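You operate a simulated robot arm through the tools that you are given. There is no shell and no other tool. Be economical: measure what you need, move in short steps, check, and stop when the job is done.

Carry out the task below with a simulated two-armed robot. There is one attempt and no reset: what you move stays moved.

TASK
On the top of the bags bench, fold the striped cloth in half, so that it is half as wide.

It is judged by the outcome, as a careful person would: the job done as asked, and still so three seconds after it is handed in. It fails if anything else is knocked over, pushed out of place, dropped, spilled or broken. Flat cloth is picked up by pressing the open fingertips on it (5 to 10 N) and closing them slowly along it; thin cloth reads only 2 to 8 mm in the jaws.

THE ROBOT
Two 7-joint arms with two-finger parallel grippers on one trunk, on a base that drives. Base frame: it is fixed to the floor where the robot stands at the start and does not move with it; the origin is under the middle of the robot, x ahead of it, y to its left, z up. Lengths are in cm, angles in degrees, forces in N, time in s.
The left shoulder is at the start at [7, 16.3, 112], the right one opposite. Places, roughly: top of the bags bench [60, 0, 90]. Payload 3.43 kg a hand.
The TCP of each hand is the grasp point between the finger pads, 3.4 cm short of the fingertips. In the tool frame z runs along the fingers and y along their closing line. The gripper opens to 12.8 cm. The fingers are 2.4 cm wide and 1.2 cm thick; the gripper's body (4.8 by 13 cm) begins 9.6 cm behind the TCP.
Orientation is that of the tool frame in the base frame, as a unit quaternion [x, y, z, w]. With the fingers straight down and closing along the base's y, the tool's x points along the base's -x, its y along +y and its z along -z.

THE INTERFACE
- The arms move only by the tool arm_command. It takes "left_moves", "right_moves" or both (then of equal length, played together; a hand with none holds still); each is a list that holds one entry, the list of rows, each a list of 7 numbers: the shift along the tool's x, y, z in mm, then the turn, a rotation vector about the tool's x, y, z in degrees, then the finger opening in mm, from 0 to 128. In form: [[[tx, ty, tz, wx, wy, wz, jaw], ...]]. A call has 1 to 10 rows; each row shifts and turns the commanded pose from where the row before left it, along the tool's axes as they then stand. Rows are played at 5 a second. More than 5 cm and 8.6 degrees between two rows, or a gripper value outside its range, and nothing of the call is played. A pose out of reach is approached as far as the arm can. The call stops where the force on the tool passes 40 N (or 10 N more than at its start, if that is more) or the arm is blocked; 0.2 s more then pass. The fingers move at their own pace (about 15.3 cm/s each) and stop on an object; they squeeze with about 30 N. The grip force told is the motor's: it shows also when the fingers shut on nothing. Time passes only in rows, and 0.2 s behind the last, so rows that do not move let the fingers close. It gives the time, the measured TCP pose, the force on the tool (base axes), the opening and the grip force at its end, in the units of the frame above (readings bear some noise).
- Cameras (640 x 400 px; columns grow to the right, rows downward): "scene" is now at [13.67, 0.47, 134.6]; the picture's right is [0.04, -1.00, 0.00], its down [-0.60, -0.02, -0.80] and it looks along [0.80, 0.03, -0.61] (base axes); focal length 248 px, centre (320, 200). "left" rides on the left gripper at [7.6, 1.1, -16] in its tool frame; the picture's right is [-0.15, 0.99, 0.00], its down [-0.88, -0.13, -0.46] and it looks along [-0.45, -0.07, 0.89] (tool axes); focal length 234 px, centre (320, 200). "right" rides on the right gripper at [7.6, -1.1, -16] in its tool frame; the picture's right is [0.15, 0.99, 0.00], its down [-0.88, 0.13, -0.46] and it looks along [-0.45, 0.07, 0.89] (tool axes); focal length 234 px, centre (320, 200).
- snapshot(camera): a new picture of that camera. It takes no simulated time.
- raise_lower(by): slides the trunk up (or, below 0, down) by that many cm; the arms and the scene camera ride with it, the base frame stays. It gives what a move gives, with no picture.
- drive_base(legs): drives the robot by 1 to 6 legs, each [ahead, left, turn to the left] in cm, cm and degrees, along the robot's own axes; the way and the turn of a leg run together, so that a leg with both is an arc; at most 150 cm and 180 degrees a leg. The arms and the cameras ride along, it lands a little off, and it stops where it bumps. It gives what a move gives.
- pan_tilt(pan, tilt): turns the head with the scene camera to pan (to the left, within 86 degrees either way) and tilt (down, from -29 to 69), counted from straight ahead of the robot. It gives what a move gives.
- measure_at(camera, pixels): for up to 12 pixels [column, row] of the newest picture of that camera ("zoom" is the newest enlarged one), the place [x, y, z] in the base frame of the surface seen there, good to about 0.2 cm. It takes no simulated time.
- close_up(camera, box): a new picture of the part [left, top, right, bottom] of that camera's present view, enlarged. It takes no simulated time.
- finish_job(): hands the job in; it is judged then, once.

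Keep the steps short. Do not move on a guess: measure, check each grasp and each placing, and mend mistakes. In all there are 80 turns and 78 pictures (those below and enlarged ones count). Leave the grippers open and the arms clear of the work at the hand-in unless told otherwise, and finish with a single line.

The tools are called after "Call:" as a command line: name --argument value ..., lists and objects as JSON in quotes. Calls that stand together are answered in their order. arm_command: Moves the arms, as the interface text tells. Its arguments: {"type":"object","properties":{"left_moves":{"type":"array","items":{"type":"array","items":{"type":"array","items":{"type":"number"}}}},"right_moves":{"type":"array","items":{"type":"array","items":{"type":"array","items":{"type":"number"}}}}},"required":[]} The other tools are called the same way: raise_lower (by) slides the trunk up or down; drive_base (legs) drives the base; pan_tilt (pan, tilt) turns the head that bears the scene camera; snapshot (camera) takes a picture; measure_at (camera, pixels) gives the place of the surface under pixels of a picture; close_up (camera, box) takes an enlarged picture of a part of a camera's view; finish_job () hands the job in.

At the start:

```text
time_s: 0.0
left_tcp_pos: [66.18, 34.17, 102.13]
left_orientation: [0.0, 1.0, 0.0, 0.0]
left_contact_force: [-0.2, 0.0, -0.6]
left_opening: 12.83
left_grasp_force: 0.0
right_tcp_pos: [54.41, -24.68, 110.37]
right_orientation: [0.0, 1.0, -0.001, 0.0]
right_contact_force: [-0.7, -0.4, 0.3]
right_opening: 12.77
right_grasp_force: 0.0
trunk travel left (down, up): [-60.0, 34.0]
robot x, y, heading: [-0.18, -0.36, -0.0]
head pan, tilt: [2.3, 37.2]
```

scene: 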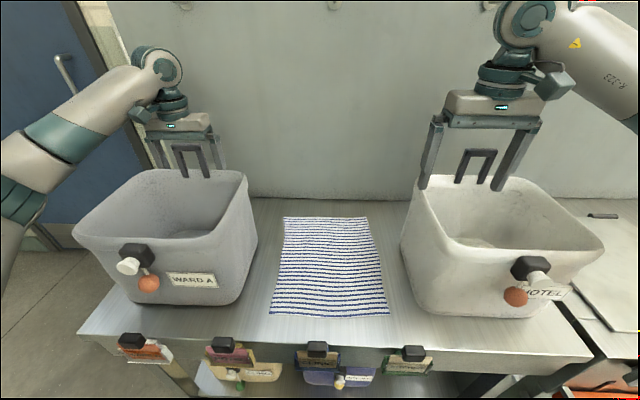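
right: 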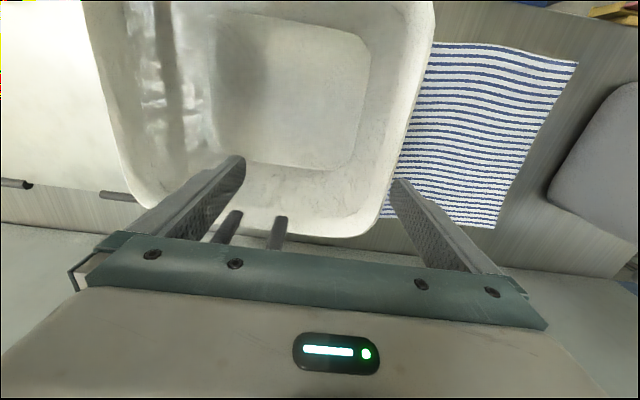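
left: 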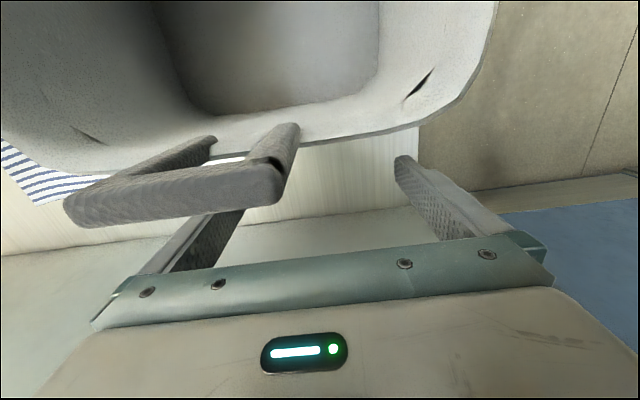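

The striped cloth lies between two tubs. I'll measure its corners, the bench and the tub rims.

Call:
measure_at --camera "scene" --pixels '[[285, 218], [365, 218], [388, 312], [272, 313], [277, 265], [376, 265], [325, 265], [248, 185], [256, 245], [402, 235], [412, 180], [330, 335]]'

Call:
close_up --camera "scene" --box '[230, 180, 430, 340]'

```text
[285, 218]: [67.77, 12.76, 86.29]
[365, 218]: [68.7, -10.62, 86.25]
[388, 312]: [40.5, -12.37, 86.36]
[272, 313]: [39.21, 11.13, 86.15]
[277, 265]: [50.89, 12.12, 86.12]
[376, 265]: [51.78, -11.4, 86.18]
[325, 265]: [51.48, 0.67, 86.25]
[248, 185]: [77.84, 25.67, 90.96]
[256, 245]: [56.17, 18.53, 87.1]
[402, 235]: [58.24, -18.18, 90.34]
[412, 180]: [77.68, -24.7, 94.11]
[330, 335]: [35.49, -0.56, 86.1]
```

```text
2.50 times, centred on (330, 260) of scene
```

zoom: 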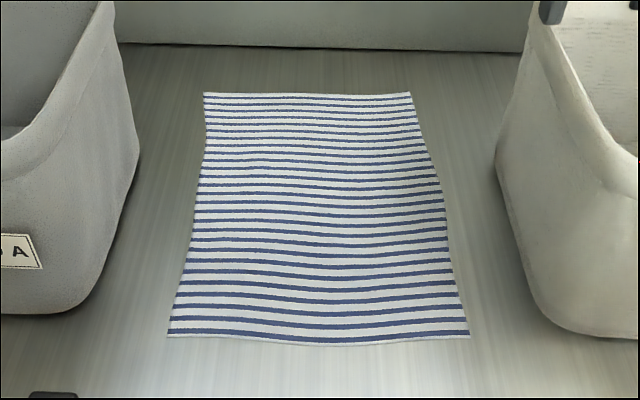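

I plan to fold the right edge onto the left edge with both hands, standing at an angle so the arms don't cross. First I'll measure the rim heights, the wall and the bench front.

Call:
measure_at --camera "scene" --pixels '[[245, 172], [254, 225], [80, 236], [195, 300], [405, 205], [440, 240], [600, 245], [320, 185], [320, 150], [150, 283], [318, 345], [130, 160]]'

Call:
pan_tilt --pan 60 --tilt 50

Call:
snapshot --camera "scene"

```text
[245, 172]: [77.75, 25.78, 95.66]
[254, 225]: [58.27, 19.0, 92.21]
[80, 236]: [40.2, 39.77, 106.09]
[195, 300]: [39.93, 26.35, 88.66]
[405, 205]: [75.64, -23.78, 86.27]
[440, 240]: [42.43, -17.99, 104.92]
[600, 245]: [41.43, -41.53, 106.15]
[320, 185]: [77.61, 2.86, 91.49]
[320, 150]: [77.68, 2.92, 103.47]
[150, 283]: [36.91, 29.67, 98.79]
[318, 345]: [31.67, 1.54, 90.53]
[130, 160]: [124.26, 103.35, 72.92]
```

```text
time_s: 1.3
left_tcp_pos: [66.26, 33.99, 102.24]
left_orientation: [-0.002, 1.0, 0.0, 0.0]
left_contact_force: [-0.3, -0.2, -0.2]
left_opening: 12.8
left_grasp_force: 0.1
right_tcp_pos: [54.42, -24.76, 110.29]
right_orientation: [0.0, 1.0, 0.0, 0.0]
right_contact_force: [-0.2, -0.6, 0.3]
right_opening: 12.82
right_grasp_force: 0.1
trunk travel left (down, up): [-60.0, 34.0]
robot x, y, heading: [-0.05, 0.14, 0.3]
head pan, tilt: [60.0, 50.0]
```

```text
73 pictures are left
```

scene: 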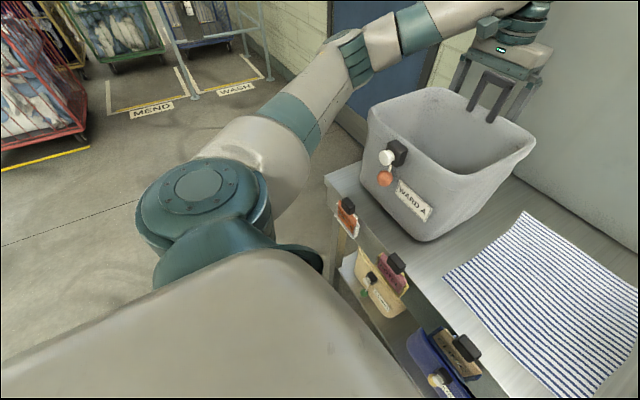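

Rims are about z = 106 and stand at y ≈ ±18. A dark bracket stands near each hand, so I'll look at it before moving.

Call:
close_up --camera "scene" --box '[400, 0, 600, 125]'

Call:
measure_at --camera "scene" --pixels '[[478, 95], [493, 118], [492, 75], [512, 85], [535, 145], [383, 112], [450, 60], [535, 95]]'

Call:
measure_at --camera "left" --pixels '[[280, 145], [270, 190], [150, 200], [205, 150], [80, 210]]'

Call:
measure_at --camera "right" --pixels '[[282, 222], [276, 240], [235, 215], [215, 240]]'

```text
3.20 times, centred on (500, 62) of scene
```

zoom: 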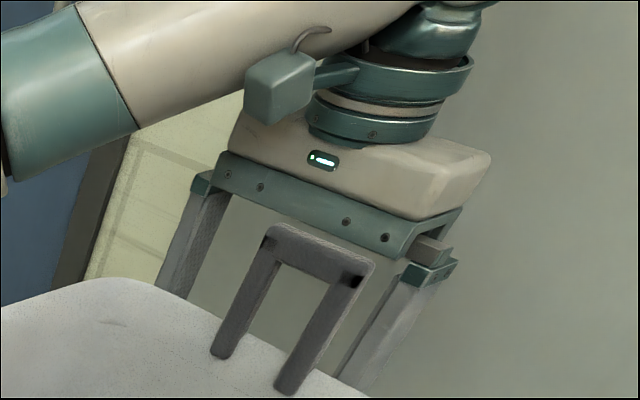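

```text
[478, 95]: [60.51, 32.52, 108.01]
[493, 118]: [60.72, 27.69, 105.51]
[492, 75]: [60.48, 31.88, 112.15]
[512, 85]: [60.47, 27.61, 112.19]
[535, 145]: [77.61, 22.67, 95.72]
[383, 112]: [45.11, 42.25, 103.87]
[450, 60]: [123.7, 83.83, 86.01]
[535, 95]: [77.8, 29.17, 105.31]
```

```text
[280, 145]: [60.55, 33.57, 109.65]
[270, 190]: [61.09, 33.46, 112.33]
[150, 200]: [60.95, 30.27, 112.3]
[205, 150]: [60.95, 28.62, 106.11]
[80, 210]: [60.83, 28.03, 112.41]
```

```text
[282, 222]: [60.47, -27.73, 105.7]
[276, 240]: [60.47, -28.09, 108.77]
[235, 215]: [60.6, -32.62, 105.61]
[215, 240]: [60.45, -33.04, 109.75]
```

Those are tub handles reaching z ≈ 112.4. The wrist camera box sticks out, so I'll keep it turned toward -x. I'll raise the trunk 20 cm straight up to clear everything, then drive back and to the left, turning right.

Call:
raise_lower --by 20

Call:
drive_base --legs '[[-10, 0, 0], [0, 27, 0], [0, 0, -35]]'

Call:
pan_tilt --pan 0 --tilt 45

Call:
snapshot --camera "scene"

```text
time_s: 3.4
left_tcp_pos: [66.3, 34.01, 122.11]
left_orientation: [0.0, 1.0, 0.0, 0.0]
left_contact_force: [-0.4, 0.0, -0.2]
left_opening: 12.8
left_grasp_force: 0.1
right_tcp_pos: [54.47, -24.7, 130.32]
right_orientation: [0.0, 1.0, 0.0, 0.0]
right_contact_force: [0.4, -1.0, 0.1]
right_opening: 12.81
right_grasp_force: 0.1
trunk travel left (down, up): [-80.0, 14.0]
robot x, y, heading: [0.1, 0.2, 0.0]
head pan, tilt: [60.0, 50.0]
```

```text
time_s: 7.8
left_tcp_pos: [63.57, 16.04, 122.14]
left_orientation: [0.306, 0.952, 0.001, 0.0]
left_contact_force: [0.4, 0.0, -0.1]
left_opening: 12.81
left_grasp_force: 0.1
right_tcp_pos: [19.73, -24.8, 130.28]
right_orientation: [0.307, 0.952, 0.0, 0.001]
right_contact_force: [0.7, 1.2, 0.4]
right_opening: 12.8
right_grasp_force: 0.1
trunk travel left (down, up): [-80.0, 14.0]
robot x, y, heading: [-10.17, 27.01, -35.7]
head pan, tilt: [60.0, 50.0]
```

```text
time_s: 9.1
left_tcp_pos: [63.58, 16.08, 122.18]
left_orientation: [0.307, 0.952, 0.0, 0.0]
left_contact_force: [-0.1, -0.2, 0.7]
left_opening: 12.78
left_grasp_force: 0.0
right_tcp_pos: [19.66, -24.82, 130.39]
right_orientation: [0.306, 0.952, 0.0, 0.0]
right_contact_force: [-0.2, -0.5, 1.0]
right_opening: 12.78
right_grasp_force: 0.0
trunk travel left (down, up): [-80.0, 14.0]
robot x, y, heading: [-10.17, 27.15, -35.7]
head pan, tilt: [0.0, 45.0]
```

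```text
71 pictures are left
```

scene: 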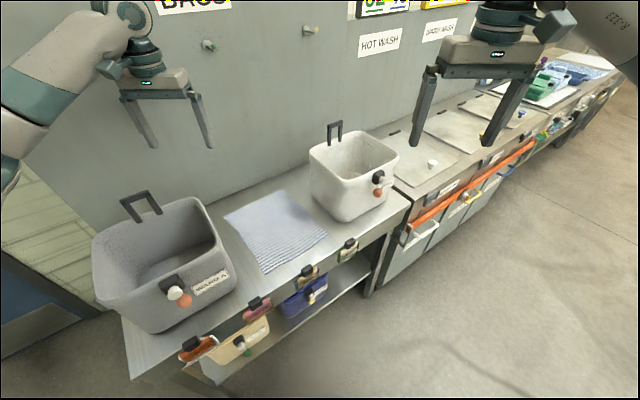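

Clear. I'll nudge forward-left to about (-4, 28) and aim the camera at the cloth.

Call:
drive_base --legs '[[4.5, 4.3, 0.5]]'

Call:
pan_tilt --pan 8 --tilt 55

Call:
snapshot --camera "scene"

Call:
close_up --camera "scene" --box '[160, 60, 400, 210]'

```text
time_s: 10.1
left_tcp_pos: [69.55, 17.37, 122.37]
left_orientation: [0.302, 0.953, 0.001, 0.0]
left_contact_force: [0.4, -0.7, 0.1]
left_opening: 12.8
left_grasp_force: 0.1
right_tcp_pos: [25.99, -23.81, 130.23]
right_orientation: [0.303, 0.953, 0.001, 0.0]
right_contact_force: [0.3, -0.1, -0.6]
right_opening: 12.8
right_grasp_force: 0.0
trunk travel left (down, up): [-80.0, 14.0]
robot x, y, heading: [-4.08, 27.9, -35.5]
head pan, tilt: [0.0, 45.0]
```

```text
time_s: 10.8
left_tcp_pos: [69.75, 17.43, 122.1]
left_orientation: [0.304, 0.953, -0.001, 0.0]
left_contact_force: [0.0, 0.3, 0.1]
left_opening: 12.77
left_grasp_force: 0.1
right_tcp_pos: [26.3, -23.83, 130.27]
right_orientation: [0.303, 0.953, 0.0, -0.001]
right_contact_force: [0.1, 0.5, 0.2]
right_opening: 12.79
right_grasp_force: 0.2
trunk travel left (down, up): [-80.0, 14.0]
robot x, y, heading: [-4.07, 28.07, -35.5]
head pan, tilt: [8.0, 55.0]
```

```text
70 pictures are left
```

scene: 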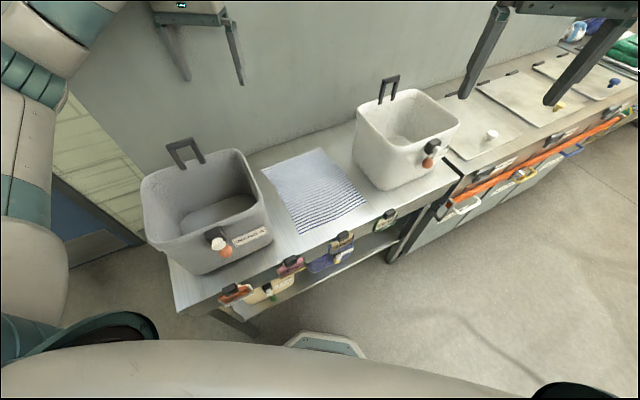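

```text
2.67 times, centred on (280, 135) of scene
```

zoom: 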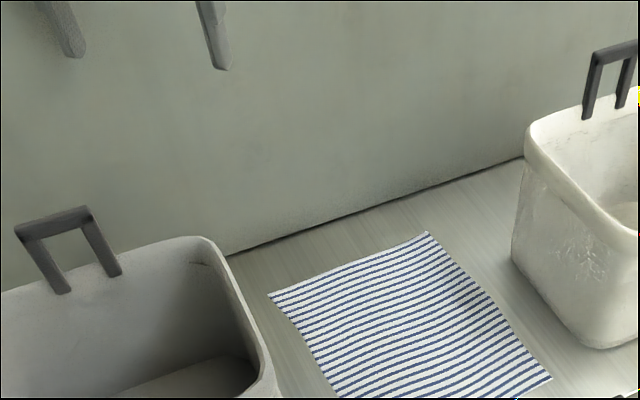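

Measuring the cloth corners and inner rims in this enlarged view.

Call:
measure_at --camera "zoom" --pixels '[[426, 237], [549, 378], [272, 296], [460, 280], [500, 325], [214, 240], [245, 310], [267, 375], [530, 145], [565, 195], [610, 235], [350, 330]]'

```text
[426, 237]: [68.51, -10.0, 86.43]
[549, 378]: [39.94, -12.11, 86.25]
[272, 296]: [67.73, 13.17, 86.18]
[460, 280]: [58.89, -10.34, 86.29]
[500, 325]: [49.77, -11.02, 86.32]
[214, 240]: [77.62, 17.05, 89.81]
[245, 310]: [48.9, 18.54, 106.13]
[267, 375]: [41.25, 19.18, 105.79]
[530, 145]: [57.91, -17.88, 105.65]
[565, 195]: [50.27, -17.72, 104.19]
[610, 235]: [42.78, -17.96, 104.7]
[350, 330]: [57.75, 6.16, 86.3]
```

Inner rims are at y ≈ ±18 for x 41–60, so the far corner is clear of the tubs. I'll bring the left hand above the far-right corner, yawed to close along y, and the right hand above the near-right corner. Both stay high.

Call:
arm_command --left_moves '[[[-21.2, -39, 0, 0, 0, 0, 100], [-21.2, -39, 0, 0, 0, 0, 60], [-21.2, -39, 0, 0, 0, 0, 45], [-21.2, -39, 0, 0, 0, 0, 45], [-21.2, -39, 0, 0, 0, 0, 45], [-21.2, -39, 0, 0, 0, 0, 45], [0, 0, 0, 0, 0, -8.5, 45], [0, 0, 0, 0, 0, -8.5, 45], [0, 0, 0, 0, 0, -8.5, 45], [0, 0, 0, 0, 0, -8.5, 45]]]' --right_moves '[[[-5.6, 20.7, 12, 0, 0, 0, 100], [-5.6, 20.7, 12, 0, 0, 0, 60], [-5.6, 20.7, 12, 0, 0, 0, 45], [-5.6, 20.7, 12, 0, 0, 0, 45], [-5.6, 20.7, 12, 0, 0, 0, 45], [-5.6, 20.7, 12, 0, 0, 0, 45], [-5.6, 20.7, 12, 0, 0, 0, 45], [-5.6, 20.7, 12, 0, 0, 0, 45], [-5.6, 20.7, 12, 0, 0, 0, 45], [-5.6, 20.7, 12, 0, 0, 0, 45]]]'

Call:
snapshot --camera "scene"

```text
time_s: 11.9
left_tcp_pos: [67.42, -0.87, 122.28]
left_orientation: [0.297, 0.955, 0.004, -0.005]
left_contact_force: [-12.8, 11.6, -4.1]
left_opening: 4.51
left_grasp_force: 0.1
right_tcp_pos: [33.16, -17.38, 125.26]
right_orientation: [0.303, 0.953, 0.0, 0.001]
right_contact_force: [0.0, -0.5, 0.7]
right_opening: 4.49
right_grasp_force: 0.1
trunk travel left (down, up): [-80.0, 14.0]
robot x, y, heading: [-4.21, 28.01, -35.5]
head pan, tilt: [8.0, 55.0]
stopped in row 5 (left hand): the force on the tool passed its limit (the readings are from after the stop); the commanded pose is now the measured one
```

```text
68 pictures are left
```

scene: 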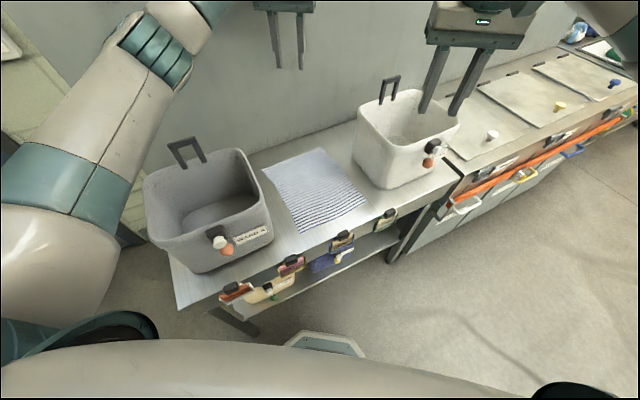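

The left hand touched something at y ≈ -1, x ≈ 73, probably a wall hook at about z = 136. I'll back the left hand off 4 cm toward -x and look up.

Call:
arm_command --left_moves '[[[20, 0, 0, 0, 0, 0, 45], [25, 0, 0, 0, 0, 0, 45]]]'

Call:
pan_tilt --pan 8 --tilt 25

Call:
snapshot --camera "scene"

```text
time_s: 12.5
left_tcp_pos: [63.64, 1.45, 122.21]
left_orientation: [0.298, 0.955, 0.003, -0.004]
left_contact_force: [0.5, 0.9, 0.0]
left_opening: 4.51
left_grasp_force: 0.2
right_tcp_pos: [33.2, -17.43, 125.23]
right_orientation: [0.303, 0.953, -0.001, 0.0]
right_contact_force: [-0.2, 0.0, -0.3]
right_opening: 4.52
right_grasp_force: 0.1
trunk travel left (down, up): [-80.0, 14.0]
robot x, y, heading: [-4.24, 28.14, -35.2]
head pan, tilt: [8.0, 55.0]
```

```text
time_s: 13.5
left_tcp_pos: [63.77, 1.41, 122.16]
left_orientation: [0.297, 0.955, 0.004, -0.004]
left_contact_force: [0.0, 0.2, 0.5]
left_opening: 4.53
left_grasp_force: 0.1
right_tcp_pos: [33.33, -17.56, 125.08]
right_orientation: [0.302, 0.953, 0.0, 0.0]
right_contact_force: [0.2, -0.4, 0.9]
right_opening: 4.52
right_grasp_force: 0.1
trunk travel left (down, up): [-80.0, 14.0]
robot x, y, heading: [-4.52, 28.02, -35.2]
head pan, tilt: [8.0, 25.0]
```

```text
67 pictures are left
```

scene: 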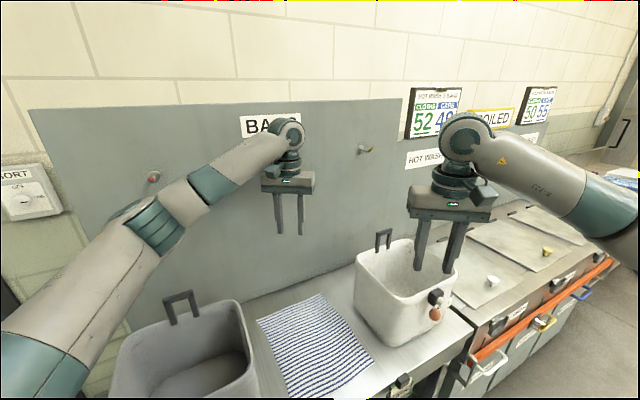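

It was a fixed wall hook, and it sits above the arm once the hand is low. I'll lower the left hand where it is while yawing it, and move the right hand over its corner.

Call:
arm_command --left_moves '[[[0, 0, 38, 0, 0, -8.4, 45], [0, 0, 38, 0, 0, -8.4, 45], [0, 0, 38, 0, 0, -8.4, 45], [0, 0, 38, 0, 0, -8.4, 45], [0, 0, 38, 0, 0, -1, 45], [0, 0, 0, 0, 0, 0, 45]]]' --right_moves '[[[-7, 23, 20, 0, 0, 0, 45], [-7, 23, 20, 0, 0, 0, 45], [-7, 23, 20, 0, 0, 0, 45], [-7, 23, 20, 0, 0, 0, 45], [-7, 23, 20, 0, 0, 0, 45], [0, 0, 0, 0, 0, 0, 45]]]'

Call:
pan_tilt --pan 8 --tilt 45

Call:
snapshot --camera "scene"

Call:
snapshot --camera "right"

```text
time_s: 14.9
left_tcp_pos: [63.78, 1.53, 103.67]
left_orientation: [-0.001, 1.0, 0.005, -0.002]
left_contact_force: [-0.6, -0.1, 0.8]
left_opening: 4.5
left_grasp_force: 0.0
right_tcp_pos: [43.01, -10.28, 115.02]
right_orientation: [0.303, 0.953, -0.001, 0.0]
right_contact_force: [-1.0, 0.1, 0.5]
right_opening: 4.52
right_grasp_force: 0.0
trunk travel left (down, up): [-80.0, 14.0]
robot x, y, heading: [-4.32, 27.92, -35.3]
head pan, tilt: [8.0, 25.0]
```

```text
time_s: 15.7
left_tcp_pos: [63.95, 1.7, 103.57]
left_orientation: [-0.001, 1.0, 0.005, -0.002]
left_contact_force: [-0.7, -0.1, -0.4]
left_opening: 4.49
left_grasp_force: 0.1
right_tcp_pos: [43.15, -10.25, 115.02]
right_orientation: [0.303, 0.953, 0.0, 0.0]
right_contact_force: [0.1, -0.3, 0.3]
right_opening: 4.5
right_grasp_force: 0.0
trunk travel left (down, up): [-80.0, 14.0]
robot x, y, heading: [-4.1, 27.85, -35.3]
head pan, tilt: [8.0, 45.0]
```

```text
66 pictures are left
```

scene: 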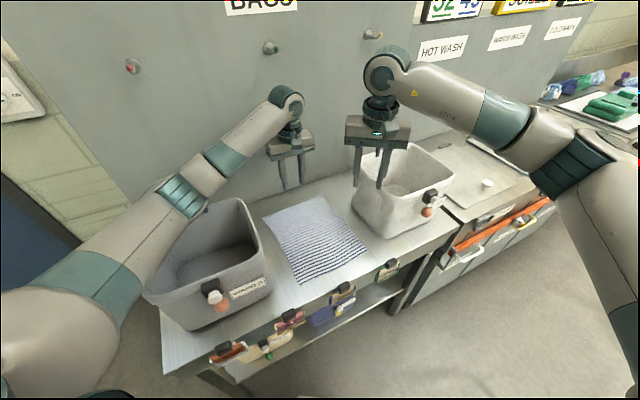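

```text
65 pictures are left
```

right: 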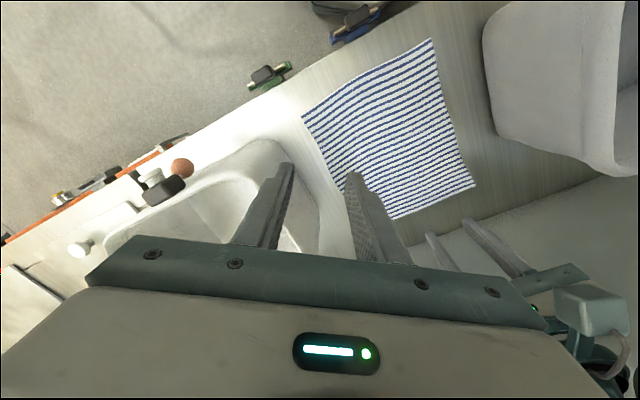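

The left forearm passes over the left tub and its handle, so I'll measure its clearance.

Call:
measure_at --camera "scene" --pixels '[[182, 195], [215, 165], [240, 145], [130, 240], [80, 290], [262, 130], [180, 225]]'

Call:
snapshot --camera "left"

```text
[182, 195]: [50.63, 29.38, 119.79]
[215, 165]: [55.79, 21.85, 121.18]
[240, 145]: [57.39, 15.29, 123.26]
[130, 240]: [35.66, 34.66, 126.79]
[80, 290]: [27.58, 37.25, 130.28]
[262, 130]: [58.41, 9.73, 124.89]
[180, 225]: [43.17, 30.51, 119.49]
```

```text
64 pictures are left
```

left: 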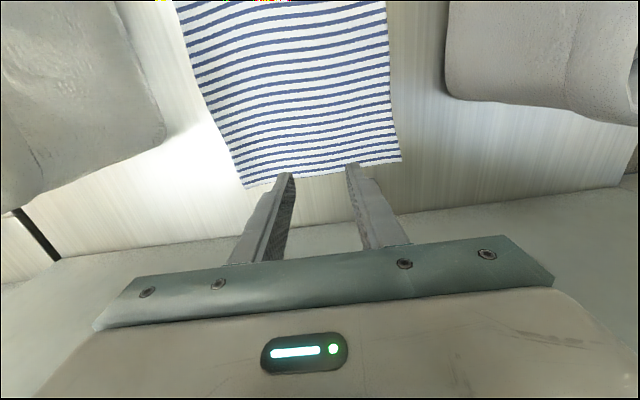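

The forearm's top surface is only at z ≈ 120 over the tub, which is tight once it lowers. I'll raise the trunk 13 cm to keep the elbow higher, then check.

Call:
raise_lower --by 13

Call:
arm_command --left_moves '[[[0, -20, 35, 0, 0, 0, 45], [0, -20, 35, 0, 0, 0, 45], [0, -20, 35, 0, 0, 0, 45], [0, -20, 35, 0, 0, 0, 45], [0, -20, 10, 0, 0, 0, 45], [0, 0, 0, 0, 0, 0, 45]]]' --right_moves '[[[0, 0, 35, 0, 0, 0, 45], [0, 0, 35, 0, 0, 0, 45], [0, 0, 35, 0, 0, 0, 45], [0, 0, 35, 0, 0, 0, 45], [0, 0, 30, 0, 0, 0, 45], [0, 0, 30, 0, 0, 0, 45]]]'

Call:
pan_tilt --pan 8 --tilt 50

Call:
snapshot --camera "scene"

```text
time_s: 17.3
left_tcp_pos: [63.78, 1.66, 116.55]
left_orientation: [0.0, 1.0, 0.006, -0.002]
left_contact_force: [0.1, -0.1, 0.3]
left_opening: 4.49
left_grasp_force: 0.2
right_tcp_pos: [43.15, -10.31, 127.97]
right_orientation: [0.303, 0.953, 0.0, 0.0]
right_contact_force: [-0.6, 0.3, 0.3]
right_opening: 4.51
right_grasp_force: 0.3
trunk travel left (down, up): [-93.0, 1.0]
robot x, y, heading: [-4.12, 27.75, -35.1]
head pan, tilt: [8.0, 45.0]
```

```text
time_s: 18.7
left_tcp_pos: [63.74, -7.96, 101.28]
left_orientation: [0.0, 1.0, 0.006, -0.004]
left_contact_force: [0.8, 0.7, -0.1]
left_opening: 4.5
left_grasp_force: 0.1
right_tcp_pos: [42.86, -10.37, 107.91]
right_orientation: [0.303, 0.953, 0.0, 0.0]
right_contact_force: [0.7, 0.4, 0.2]
right_opening: 4.51
right_grasp_force: 0.1
trunk travel left (down, up): [-93.0, 1.0]
robot x, y, heading: [-4.03, 28.08, -35.1]
head pan, tilt: [8.0, 45.0]
```

```text
time_s: 19.3
left_tcp_pos: [63.78, -7.99, 101.52]
left_orientation: [0.0, 1.0, 0.006, -0.003]
left_contact_force: [-0.3, 0.3, -0.3]
left_opening: 4.5
left_grasp_force: 0.1
right_tcp_pos: [42.91, -10.33, 107.95]
right_orientation: [0.304, 0.953, 0.0, -0.001]
right_contact_force: [-0.1, 0.4, 0.0]
right_opening: 4.51
right_grasp_force: 0.0
trunk travel left (down, up): [-93.0, 1.0]
robot x, y, heading: [-4.0, 28.03, -35.1]
head pan, tilt: [8.0, 50.0]
```

```text
63 pictures are left
```

scene: 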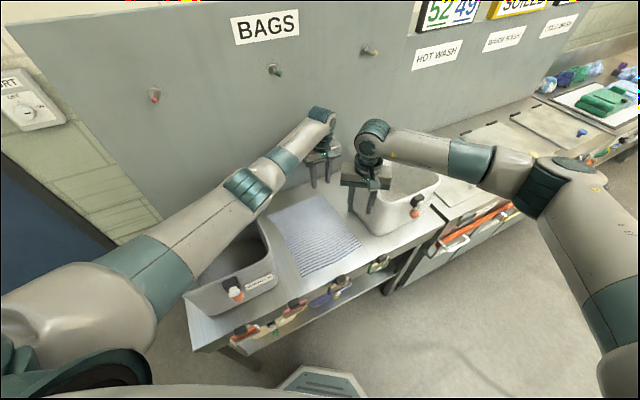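

Checking forearm clearance again from this view.

Call:
measure_at --camera "scene" --pixels '[[245, 190], [270, 170], [215, 220], [170, 260], [255, 205], [300, 140]]'

```text
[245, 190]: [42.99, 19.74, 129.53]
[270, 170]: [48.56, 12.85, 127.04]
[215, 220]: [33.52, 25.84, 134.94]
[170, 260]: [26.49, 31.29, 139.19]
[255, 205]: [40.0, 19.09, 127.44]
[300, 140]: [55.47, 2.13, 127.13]
```

Good, the forearm clears the rim by about 15 cm. Now both hands go to just above the cloth corners.

Call:
arm_command --left_moves '[[[-8, -3, 25, 0, 0, 0, 45], [-8, -4, 25, 0, 0, 0, 45], [-9, -3, 30, 0, 0, 0, 45], [0, 0, 20, 0, 0, 0, 45], [0, 0, 0, 0, 0, 0, 45]]]' --right_moves '[[[0, 0, 40, 0, 0, 0, 45], [0, 0, 40, 0, 0, 0, 45], [0, 0, 40, 0, 0, 0, 45], [0, 0, 40, 0, 0, 0, 45], [0, 0, 0, 0, 0, 0, 45]]]'

Call:
snapshot --camera "right"

Call:
snapshot --camera "left"

Call:
close_up --camera "scene" --box '[240, 130, 440, 290]'

```text
time_s: 20.5
left_tcp_pos: [64.45, -7.87, 92.65]
left_orientation: [0.0, 1.0, 0.005, -0.003]
left_contact_force: [-0.6, 0.5, -0.3]
left_opening: 4.49
left_grasp_force: 0.0
left hand out of reach, approached as far as the arm can: row 3, 4
right_tcp_pos: [43.21, -10.01, 91.81]
right_orientation: [0.304, 0.953, 0.0, 0.0]
right_contact_force: [0.5, -0.5, 1.2]
right_opening: 4.51
right_grasp_force: 0.1
trunk travel left (down, up): [-93.0, 1.0]
robot x, y, heading: [-3.86, 28.2, -35.3]
head pan, tilt: [8.0, 50.0]
```

```text
62 pictures are left
```

right: 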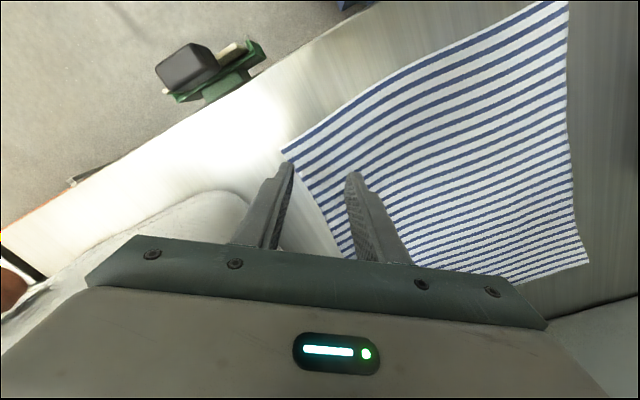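

```text
61 pictures are left
```

left: 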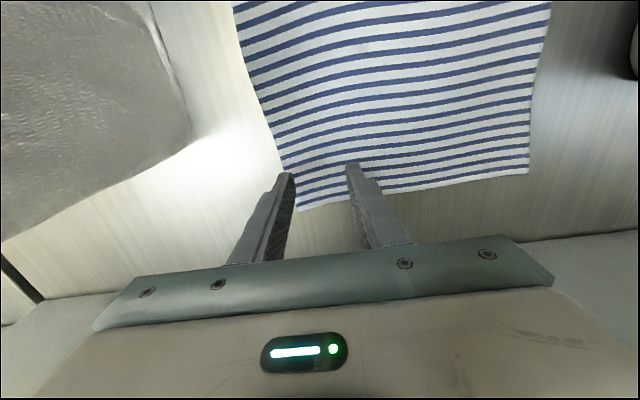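

```text
2.50 times, centred on (340, 210) of scene
```

zoom: 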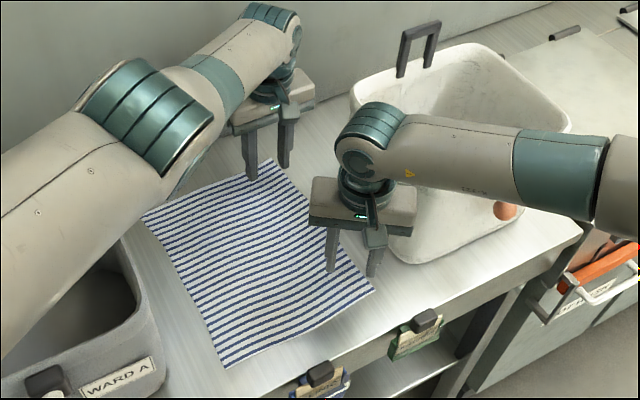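

The left hand is at its reach limit. I'll tilt it 12° so the wrist comes back, then bring the TCP to about (66, -8.4).

Call:
arm_command --left_moves '[[[0, 0, 0, 0, -6, 0, 45], [0, 0, 0, 0, -6, 0, 45], [-9, -3, 2, 0, 0, 0, 45], [-9, -3, 2, 0, 0, 0, 45], [0, 0, 0, 0, 0, 0, 45], [0, 0, 0, 0, 0, 0, 45]]]'

Call:
snapshot --camera "left"

```text
time_s: 21.9
left_tcp_pos: [66.64, -8.33, 92.73]
left_orientation: [0.0, 0.995, 0.006, 0.102]
left_contact_force: [0.2, -0.1, 0.2]
left_opening: 4.54
left_grasp_force: 0.1
right_tcp_pos: [43.33, -9.92, 91.77]
right_orientation: [0.303, 0.953, 0.0, -0.001]
right_contact_force: [0.1, -0.3, -0.8]
right_opening: 4.48
right_grasp_force: 0.1
trunk travel left (down, up): [-93.0, 1.0]
robot x, y, heading: [-3.66, 28.07, -35.2]
head pan, tilt: [8.0, 50.0]
```

```text
59 pictures are left
```

left: 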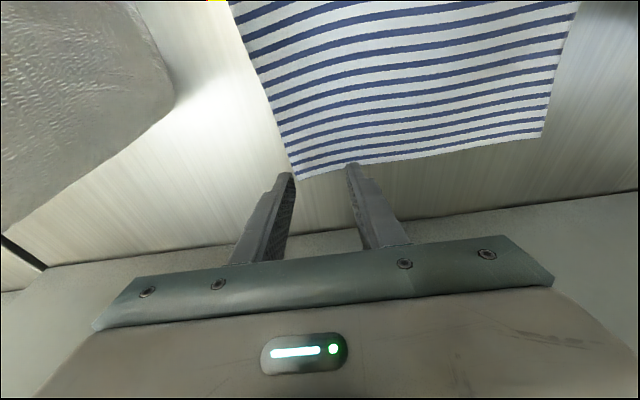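

The left fingertips would land a bit past the far edge, so I'll shift back 1 cm while lowering both hands close to contact.

Call:
arm_command --left_moves '[[[5, 0, -1, 0, 0, 0, 45], [7, 0, 9, 0, 0, 0, 45], [2, 0, 10, 0, 0, 0, 45], [0, 0, 0, 0, 0, 0, 45]]]' --right_moves '[[[0, 0, 6, 0, 0, 0, 45], [0, 0, 6, 0, 0, 0, 45], [0, 0, 5, 0, 0, 0, 45], [0, 0, 0, 0, 0, 0, 45]]]'

Call:
snapshot --camera "left"

Call:
snapshot --camera "right"

```text
time_s: 22.9
left_tcp_pos: [65.63, -8.35, 90.74]
left_orientation: [-0.001, 0.995, 0.006, 0.102]
left_contact_force: [0.1, 0.2, -0.2]
left_opening: 4.51
left_grasp_force: 0.1
right_tcp_pos: [43.11, -10.35, 90.34]
right_orientation: [0.302, 0.953, 0.0, 0.0]
right_contact_force: [0.1, 0.3, 0.5]
right_opening: 4.5
right_grasp_force: 0.1
trunk travel left (down, up): [-93.0, 1.0]
robot x, y, heading: [-4.07, 28.19, -35.2]
head pan, tilt: [8.0, 50.0]
```

```text
58 pictures are left
```

left: 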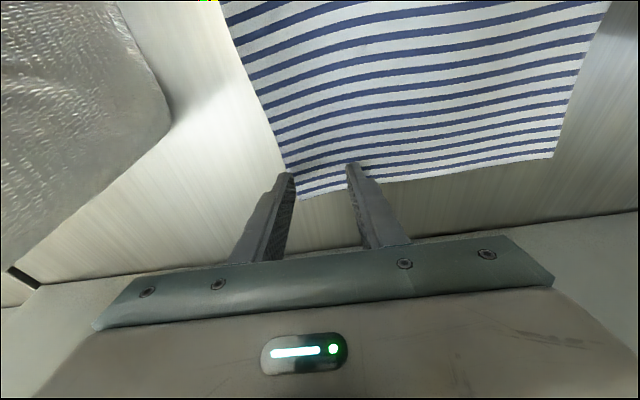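

```text
57 pictures are left
```

right: 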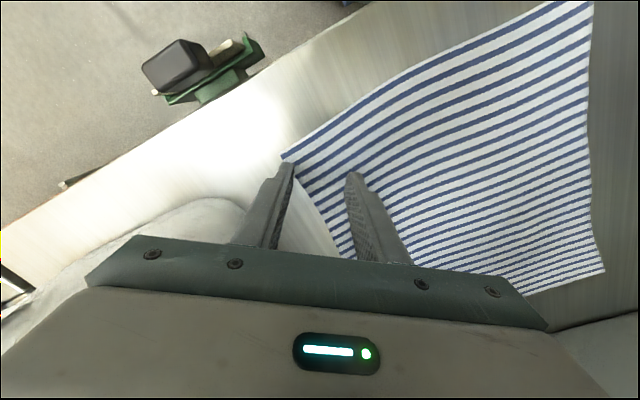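

Fingers straddle the edges well. Now I'll press down gently.

Call:
arm_command --left_moves '[[[0.6, 0, 3, 0, 0, 0, 45], [0.6, 0, 3, 0, 0, 0, 45], [0.4, 0, 2, 0, 0, 0, 45], [0, 0, 0, 0, 0, 0, 45]]]' --right_moves '[[[0, 0, 3, 0, 0, 0, 45], [0, 0, 3, 0, 0, 0, 45], [0, 0, 2, 0, 0, 0, 45], [0, 0, 0, 0, 0, 0, 45]]]'

```text
time_s: 23.9
left_tcp_pos: [65.59, -8.36, 89.89]
left_orientation: [0.0, 0.995, 0.005, 0.103]
left_contact_force: [-0.2, 0.1, -0.3]
left_opening: 4.5
left_grasp_force: 0.0
right_tcp_pos: [43.14, -10.25, 89.53]
right_orientation: [0.304, 0.953, 0.0, 0.001]
right_contact_force: [0.3, -0.7, 0.6]
right_opening: 4.46
right_grasp_force: 0.0
trunk travel left (down, up): [-93.0, 1.0]
robot x, y, heading: [-3.99, 27.96, -35.3]
head pan, tilt: [8.0, 50.0]
```

No contact yet. Continuing down in 1 mm steps.

Call:
arm_command --left_moves '[[[0.2, 0, 1, 0, 0, 0, 45], [0.2, 0, 1, 0, 0, 0, 45], [0.2, 0, 1, 0, 0, 0, 45], [0, 0, 0, 0, 0, 0, 45]]]' --right_moves '[[[0, 0, 1, 0, 0, 0, 45], [0, 0, 1, 0, 0, 0, 45], [0, 0, 0, 0, 0, 0, 45], [0, 0, 0, 0, 0, 0, 45]]]'

```text
time_s: 24.9
left_tcp_pos: [65.51, -8.1, 89.7]
left_orientation: [0.0, 0.995, 0.005, 0.102]
left_contact_force: [0.9, -0.9, 0.0]
left_opening: 4.53
left_grasp_force: 0.0
right_tcp_pos: [43.14, -10.19, 89.47]
right_orientation: [0.303, 0.953, 0.0, 0.002]
right_contact_force: [3.3, -2.7, 22.4]
right_opening: 4.5
right_grasp_force: 0.1
trunk travel left (down, up): [-93.0, 1.0]
robot x, y, heading: [-3.74, 28.09, -35.6]
head pan, tilt: [8.0, 50.0]
```

The right hand reads 22 N, too much, so I'll back it off 1 mm. The left goes down slightly more.

Call:
arm_command --left_moves '[[[0.2, 0, 0.7, 0, 0, 0, 45], [0, 0, 0, 0, 0, 0, 45]]]' --right_moves '[[[0, 0, -1.0, 0, 0, 0, 45], [0, 0, 0, 0, 0, 0, 45]]]'

```text
time_s: 25.5
left_tcp_pos: [65.58, -8.14, 89.71]
left_orientation: [0.001, 0.995, 0.005, 0.102]
left_contact_force: [-0.3, 1.2, 2.9]
left_opening: 4.49
left_grasp_force: 0.2
right_tcp_pos: [43.17, -10.2, 89.5]
right_orientation: [0.303, 0.953, 0.0, 0.0]
right_contact_force: [4.6, -1.8, 17.3]
right_opening: 4.47
right_grasp_force: 0.0
trunk travel left (down, up): [-93.0, 1.0]
robot x, y, heading: [-4.11, 27.98, -35.4]
head pan, tilt: [8.0, 50.0]
```

Call:
arm_command --left_moves '[[[0.1, 0, 0.7, 0, 0, 0, 45], [0, 0, 0, 0, 0, 0, 45]]]' --right_moves '[[[0, 0, -1.5, 0, 0, 0, 45], [0, 0, 0, 0, 0, 0, 45]]]'

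```text
time_s: 26.1
left_tcp_pos: [65.47, -8.22, 89.75]
left_orientation: [0.0, 0.995, 0.005, 0.103]
left_contact_force: [-1.7, 0.2, 8.0]
left_opening: 4.46
left_grasp_force: 0.1
right_tcp_pos: [42.99, -10.05, 89.49]
right_orientation: [0.303, 0.953, 0.0, 0.0]
right_contact_force: [3.4, -1.6, 9.1]
right_opening: 4.48
right_grasp_force: 0.0
trunk travel left (down, up): [-93.0, 1.0]
robot x, y, heading: [-4.03, 27.74, -35.3]
head pan, tilt: [8.0, 50.0]
```

Forces are 8 N and 9 N. Closing both slowly now.

Call:
arm_command --left_moves '[[[0, 0, 0, 0, 0, 0, 40], [0, 0, 0, 0, 0, 0, 34], [0, 0, 0, 0, 0, 0, 28], [0, 0, 0, 0, 0, 0, 22], [0, 0, 0, 0, 0, 0, 16], [0, 0, 0, 0, 0, 0, 10], [0, 0, 0, 0, 0, 0, 5], [0, 0, 0, 0, 0, 0, 0], [0, 0, 0, 0, 0, 0, 0]]]' --right_moves '[[[0, 0, 0, 0, 0, 0, 40], [0, 0, 0, 0, 0, 0, 34], [0, 0, 0, 0, 0, 0, 28], [0, 0, 0, 0, 0, 0, 22], [0, 0, 0, 0, 0, 0, 16], [0, 0, 0, 0, 0, 0, 10], [0, 0, 0, 0, 0, 0, 5], [0, 0, 0, 0, 0, 0, 0], [0, 0, 0, 0, 0, 0, 0]]]'

Call:
snapshot --camera "left"

Call:
snapshot --camera "right"

```text
time_s: 28.1
left_tcp_pos: [65.55, -8.17, 89.79]
left_orientation: [0.0, 0.995, 0.005, 0.103]
left_contact_force: [0.8, 0.4, 12.1]
left_opening: 0.0
left_grasp_force: 30.2
right_tcp_pos: [43.06, -10.04, 89.46]
right_orientation: [0.304, 0.953, 0.0, 0.001]
right_contact_force: [0.1, 0.3, 1.2]
right_opening: 0.18
right_grasp_force: 29.5
trunk travel left (down, up): [-93.0, 1.0]
robot x, y, heading: [-4.04, 28.27, -35.2]
head pan, tilt: [8.0, 50.0]
```

```text
56 pictures are left
```

left: 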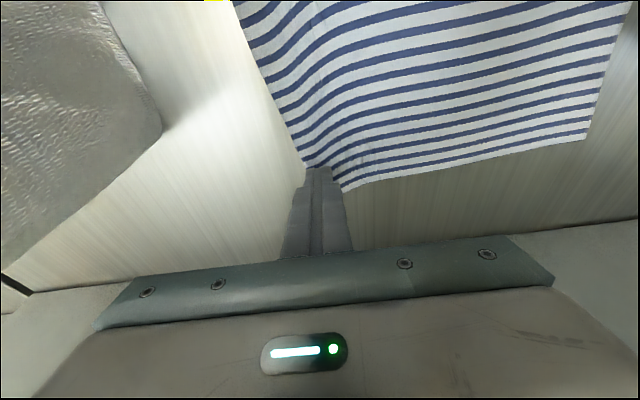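

```text
55 pictures are left
```

right: 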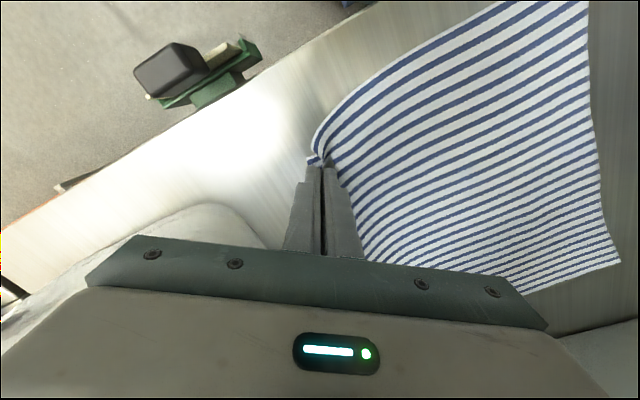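

The right hand holds cloth (1.8 mm), but the left closed on nothing. I'll lift the left a little, open it and look at where the edge is.

Call:
arm_command --left_moves '[[[-2, 0, -12, 0, 0, 0, 0], [0, 0, 0, 0, 0, 0, 30], [0, 0, 0, 0, 0, 0, 45], [0, 0, 0, 0, 0, 0, 45]]]'

Call:
snapshot --camera "left"

Call:
measure_at --camera "left" --pixels '[[285, 105], [295, 130], [303, 165], [312, 190], [340, 187], [400, 170], [500, 150], [580, 137]]'

```text
time_s: 29.1
left_tcp_pos: [65.5, -8.14, 90.73]
left_orientation: [0.001, 0.995, 0.005, 0.102]
left_contact_force: [-0.9, 0.9, 0.3]
left_opening: 4.49
left_grasp_force: 0.1
right_tcp_pos: [43.1, -10.08, 89.58]
right_orientation: [0.303, 0.953, 0.0, 0.0]
right_contact_force: [0.4, 0.7, 8.4]
right_opening: 0.17
right_grasp_force: 29.9
trunk travel left (down, up): [-93.0, 1.0]
robot x, y, heading: [-4.01, 28.06, -35.3]
head pan, tilt: [8.0, 50.0]
```

```text
54 pictures are left
```

left: 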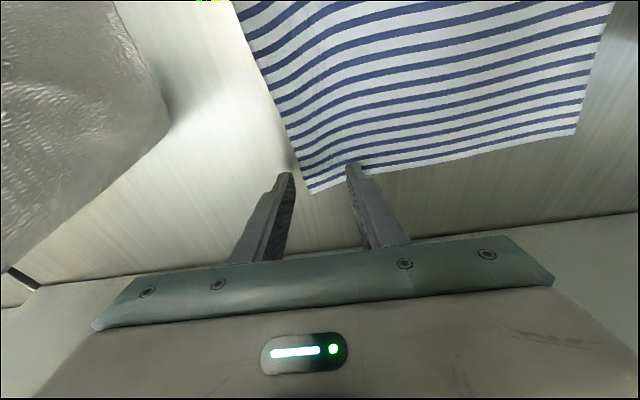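

```text
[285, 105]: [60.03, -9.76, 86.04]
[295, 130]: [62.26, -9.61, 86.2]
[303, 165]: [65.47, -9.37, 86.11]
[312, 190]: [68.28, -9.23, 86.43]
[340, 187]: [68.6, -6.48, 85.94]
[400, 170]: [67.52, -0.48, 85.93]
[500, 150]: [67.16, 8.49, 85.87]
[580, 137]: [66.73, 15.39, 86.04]
```

The edge is now at y ≈ -9.3. I'll shift 1.3 cm inward so both fingers land on cloth, then press again.

Call:
arm_command --left_moves '[[[0, 13, 0, 0, 0, 0, 36], [1.5, 0, 7, 0, 0, 0, 36], [0.4, 0, 2, 0, 0, 0, 36], [0.2, 0, 1, 0, 0, 0, 36], [0, 0, 0, 0, 0, 0, 36]]]'

```text
time_s: 30.3
left_tcp_pos: [65.42, -7.0, 89.73]
left_orientation: [0.001, 0.995, 0.004, 0.102]
left_contact_force: [0.0, 0.3, -0.1]
left_opening: 3.6
left_grasp_force: 0.2
right_tcp_pos: [43.02, -10.13, 89.49]
right_orientation: [0.303, 0.953, 0.0, 0.0]
right_contact_force: [2.2, -0.3, 9.5]
right_opening: 0.17
right_grasp_force: 29.8
trunk travel left (down, up): [-93.0, 1.0]
robot x, y, heading: [-3.89, 28.01, -34.8]
head pan, tilt: [8.0, 50.0]
```

Call:
arm_command --left_moves '[[[0.2, 0, 1, 0, 0, 0, 36], [0.2, 0, 0.8, 0, 0, 0, 36], [0, 0, 0, 0, 0, 0, 36]]]'

```text
time_s: 31.1
left_tcp_pos: [65.52, -6.91, 89.7]
left_orientation: [0.002, 0.995, 0.005, 0.103]
left_contact_force: [-0.6, -0.1, 7.9]
left_opening: 3.55
left_grasp_force: 0.1
right_tcp_pos: [42.89, -10.02, 89.49]
right_orientation: [0.303, 0.953, 0.0, 0.0]
right_contact_force: [1.0, -0.8, 4.9]
right_opening: 0.15
right_grasp_force: 30.3
trunk travel left (down, up): [-93.0, 1.0]
robot x, y, heading: [-3.68, 28.15, -35.1]
head pan, tilt: [8.0, 50.0]
```

7.9 N. Closing the left slowly.

Call:
arm_command --left_moves '[[[0, 0, 0, 0, 0, 0, 32], [0, 0, 0, 0, 0, 0, 28], [0, 0, 0, 0, 0, 0, 24], [0, 0, 0, 0, 0, 0, 20], [0, 0, 0, 0, 0, 0, 16], [0, 0, 0, 0, 0, 0, 12], [0, 0, 0, 0, 0, 0, 8], [0, 0, 0, 0, 0, 0, 4], [0, 0, 0, 0, 0, 0, 0], [0, 0, 0, 0, 0, 0, 0]]]'

Call:
snapshot --camera "left"

```text
time_s: 33.3
left_tcp_pos: [65.35, -6.93, 89.73]
left_orientation: [0.0, 0.995, 0.005, 0.103]
left_contact_force: [0.2, 0.8, 12.5]
left_opening: 0.19
left_grasp_force: 29.7
right_tcp_pos: [43.02, -10.16, 89.51]
right_orientation: [0.303, 0.953, 0.0, 0.001]
right_contact_force: [0.7, 1.6, 0.7]
right_opening: 0.14
right_grasp_force: 30.2
trunk travel left (down, up): [-93.0, 1.0]
robot x, y, heading: [-4.17, 27.59, -35.2]
head pan, tilt: [8.0, 50.0]
```

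```text
53 pictures are left
```

left: 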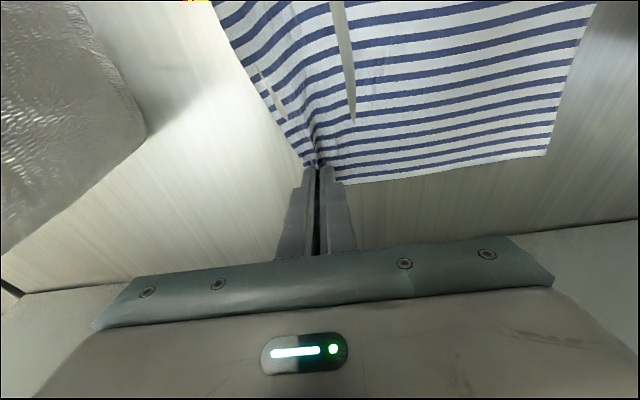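

Now 1.9 mm in the left jaws too. I'll lift both 4 cm and check the grasps.

Call:
arm_command --left_moves '[[[-2, 0, -9.8, 0, 0, 0, 0], [-2, 0, -9.8, 0, 0, 0, 0], [-2, 0, -9.8, 0, 0, 0, 0], [-2, 0, -9.8, 0, 0, 0, 0], [0, 0, 0, 0, 0, 0, 0]]]' --right_moves '[[[0, 0, -10, 0, 0, 0, 0], [0, 0, -10, 0, 0, 0, 0], [0, 0, -10, 0, 0, 0, 0], [0, 0, -10, 0, 0, 0, 0], [0, 0, 0, 0, 0, 0, 0]]]'

Call:
close_up --camera "scene" --box '[200, 110, 440, 300]'

Call:
snapshot --camera "right"

```text
time_s: 34.5
left_tcp_pos: [65.57, -7.08, 93.54]
left_orientation: [0.0, 0.995, 0.005, 0.102]
left_contact_force: [-0.8, 0.0, -0.3]
left_opening: 0.19
left_grasp_force: 29.6
right_tcp_pos: [43.15, -10.29, 93.63]
right_orientation: [0.303, 0.953, 0.0, 0.0]
right_contact_force: [1.3, -0.2, -0.2]
right_opening: 0.16
right_grasp_force: 30.4
trunk travel left (down, up): [-93.0, 1.0]
robot x, y, heading: [-4.02, 27.92, -35.2]
head pan, tilt: [8.0, 50.0]
```

```text
2.11 times, centred on (320, 205) of scene
```

zoom: 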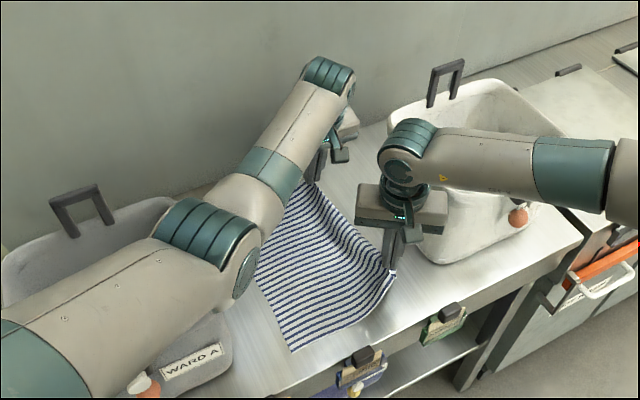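

```text
51 pictures are left
```

right: 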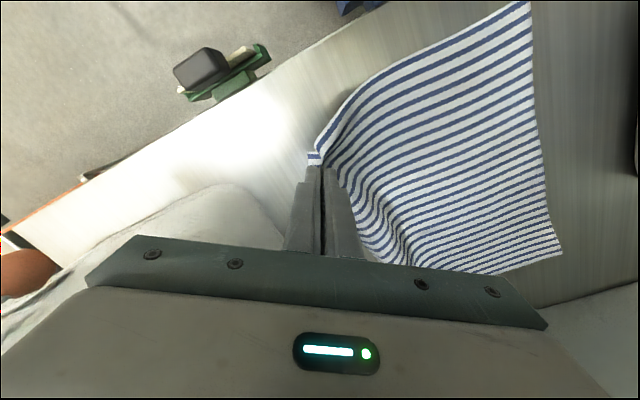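

Both corners are held. I'll start the fold arc, both hands moving to +y together with a slight rise, and stop midway to check.

Call:
arm_command --left_moves '[[[-1.7, 18.6, -11.9, 0, 0, 0, 0], [-1.7, 18.6, -11.9, 0, 0, 0, 0], [-1.7, 18.6, -11.9, 0, 0, 0, 0], [-0.9, 18.6, -8, 0, 0, 0, 0], [0, 18.6, -4, 0, 0, 0, 0]]]' --right_moves '[[[12.1, 15.7, -12, 0, 0, 0, 0], [12.1, 15.7, -12, 0, 0, 0, 0], [12.1, 15.7, -12, 0, 0, 0, 0], [12.1, 15.7, -8, 0, 0, 0, 0], [12.1, 15.7, -4, 0, 0, 0, 0]]]'

Call:
snapshot --camera "scene"

Call:
snapshot --camera "left"

Call:
snapshot --camera "right"

```text
time_s: 35.7
left_tcp_pos: [65.31, 2.16, 98.45]
left_orientation: [0.001, 0.995, 0.005, 0.102]
left_contact_force: [0.4, 0.5, -0.2]
left_opening: 0.18
left_grasp_force: 29.8
right_tcp_pos: [42.76, -0.06, 98.43]
right_orientation: [0.302, 0.953, -0.001, 0.0]
right_contact_force: [-0.3, -0.3, 0.3]
right_opening: 0.19
right_grasp_force: 30.0
trunk travel left (down, up): [-93.0, 1.0]
robot x, y, heading: [-4.26, 28.03, -35.4]
head pan, tilt: [8.0, 50.0]
```

```text
50 pictures are left
```

scene: 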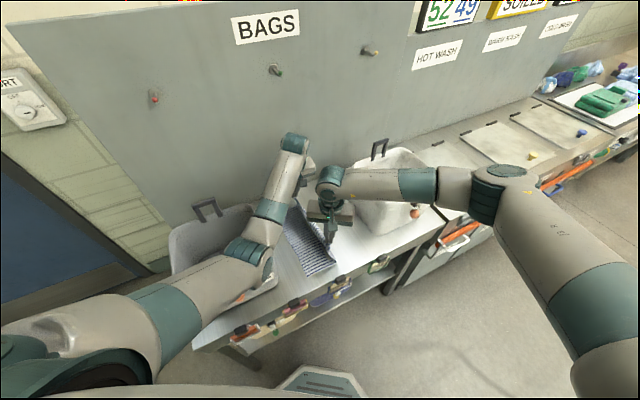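

```text
49 pictures are left
```

left: 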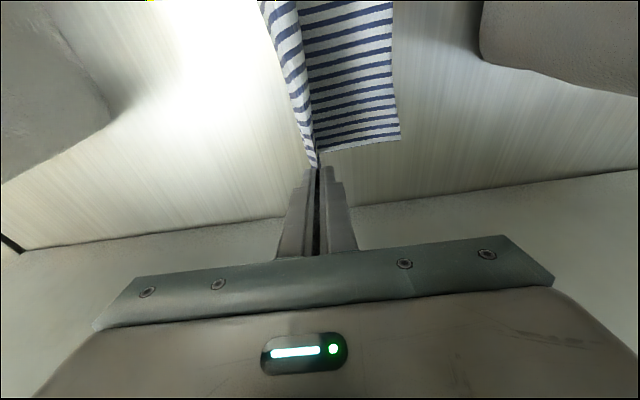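

```text
48 pictures are left
```

right: 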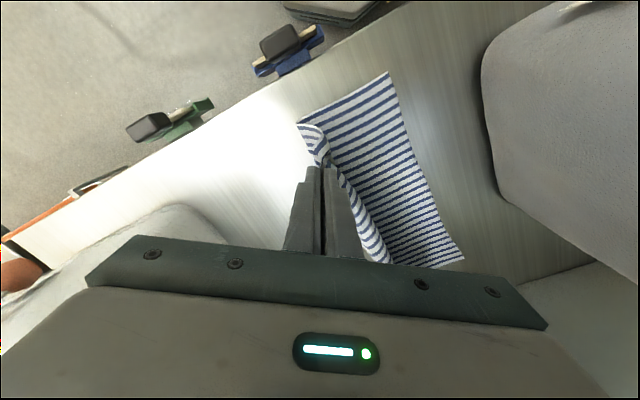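

The fold is forming nicely. I'll check the left elbow height over the tub and where the lower layer's left edge is.

Call:
measure_at --camera "scene" --pixels '[[245, 250], [265, 225], [275, 205], [215, 275], [262, 265]]'

Call:
measure_at --camera "left" --pixels '[[397, 137], [393, 70], [390, 10]]'

Call:
measure_at --camera "right" --pixels '[[387, 75], [412, 150], [460, 255], [302, 128]]'

```text
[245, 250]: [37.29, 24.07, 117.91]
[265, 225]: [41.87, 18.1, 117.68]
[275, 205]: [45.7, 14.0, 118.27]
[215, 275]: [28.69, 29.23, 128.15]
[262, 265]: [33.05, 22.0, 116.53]
```

```text
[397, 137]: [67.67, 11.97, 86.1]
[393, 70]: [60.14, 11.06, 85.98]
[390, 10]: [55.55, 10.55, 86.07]
```

```text
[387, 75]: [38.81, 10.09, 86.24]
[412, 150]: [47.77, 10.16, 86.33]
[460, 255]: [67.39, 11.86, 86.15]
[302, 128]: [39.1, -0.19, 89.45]
```

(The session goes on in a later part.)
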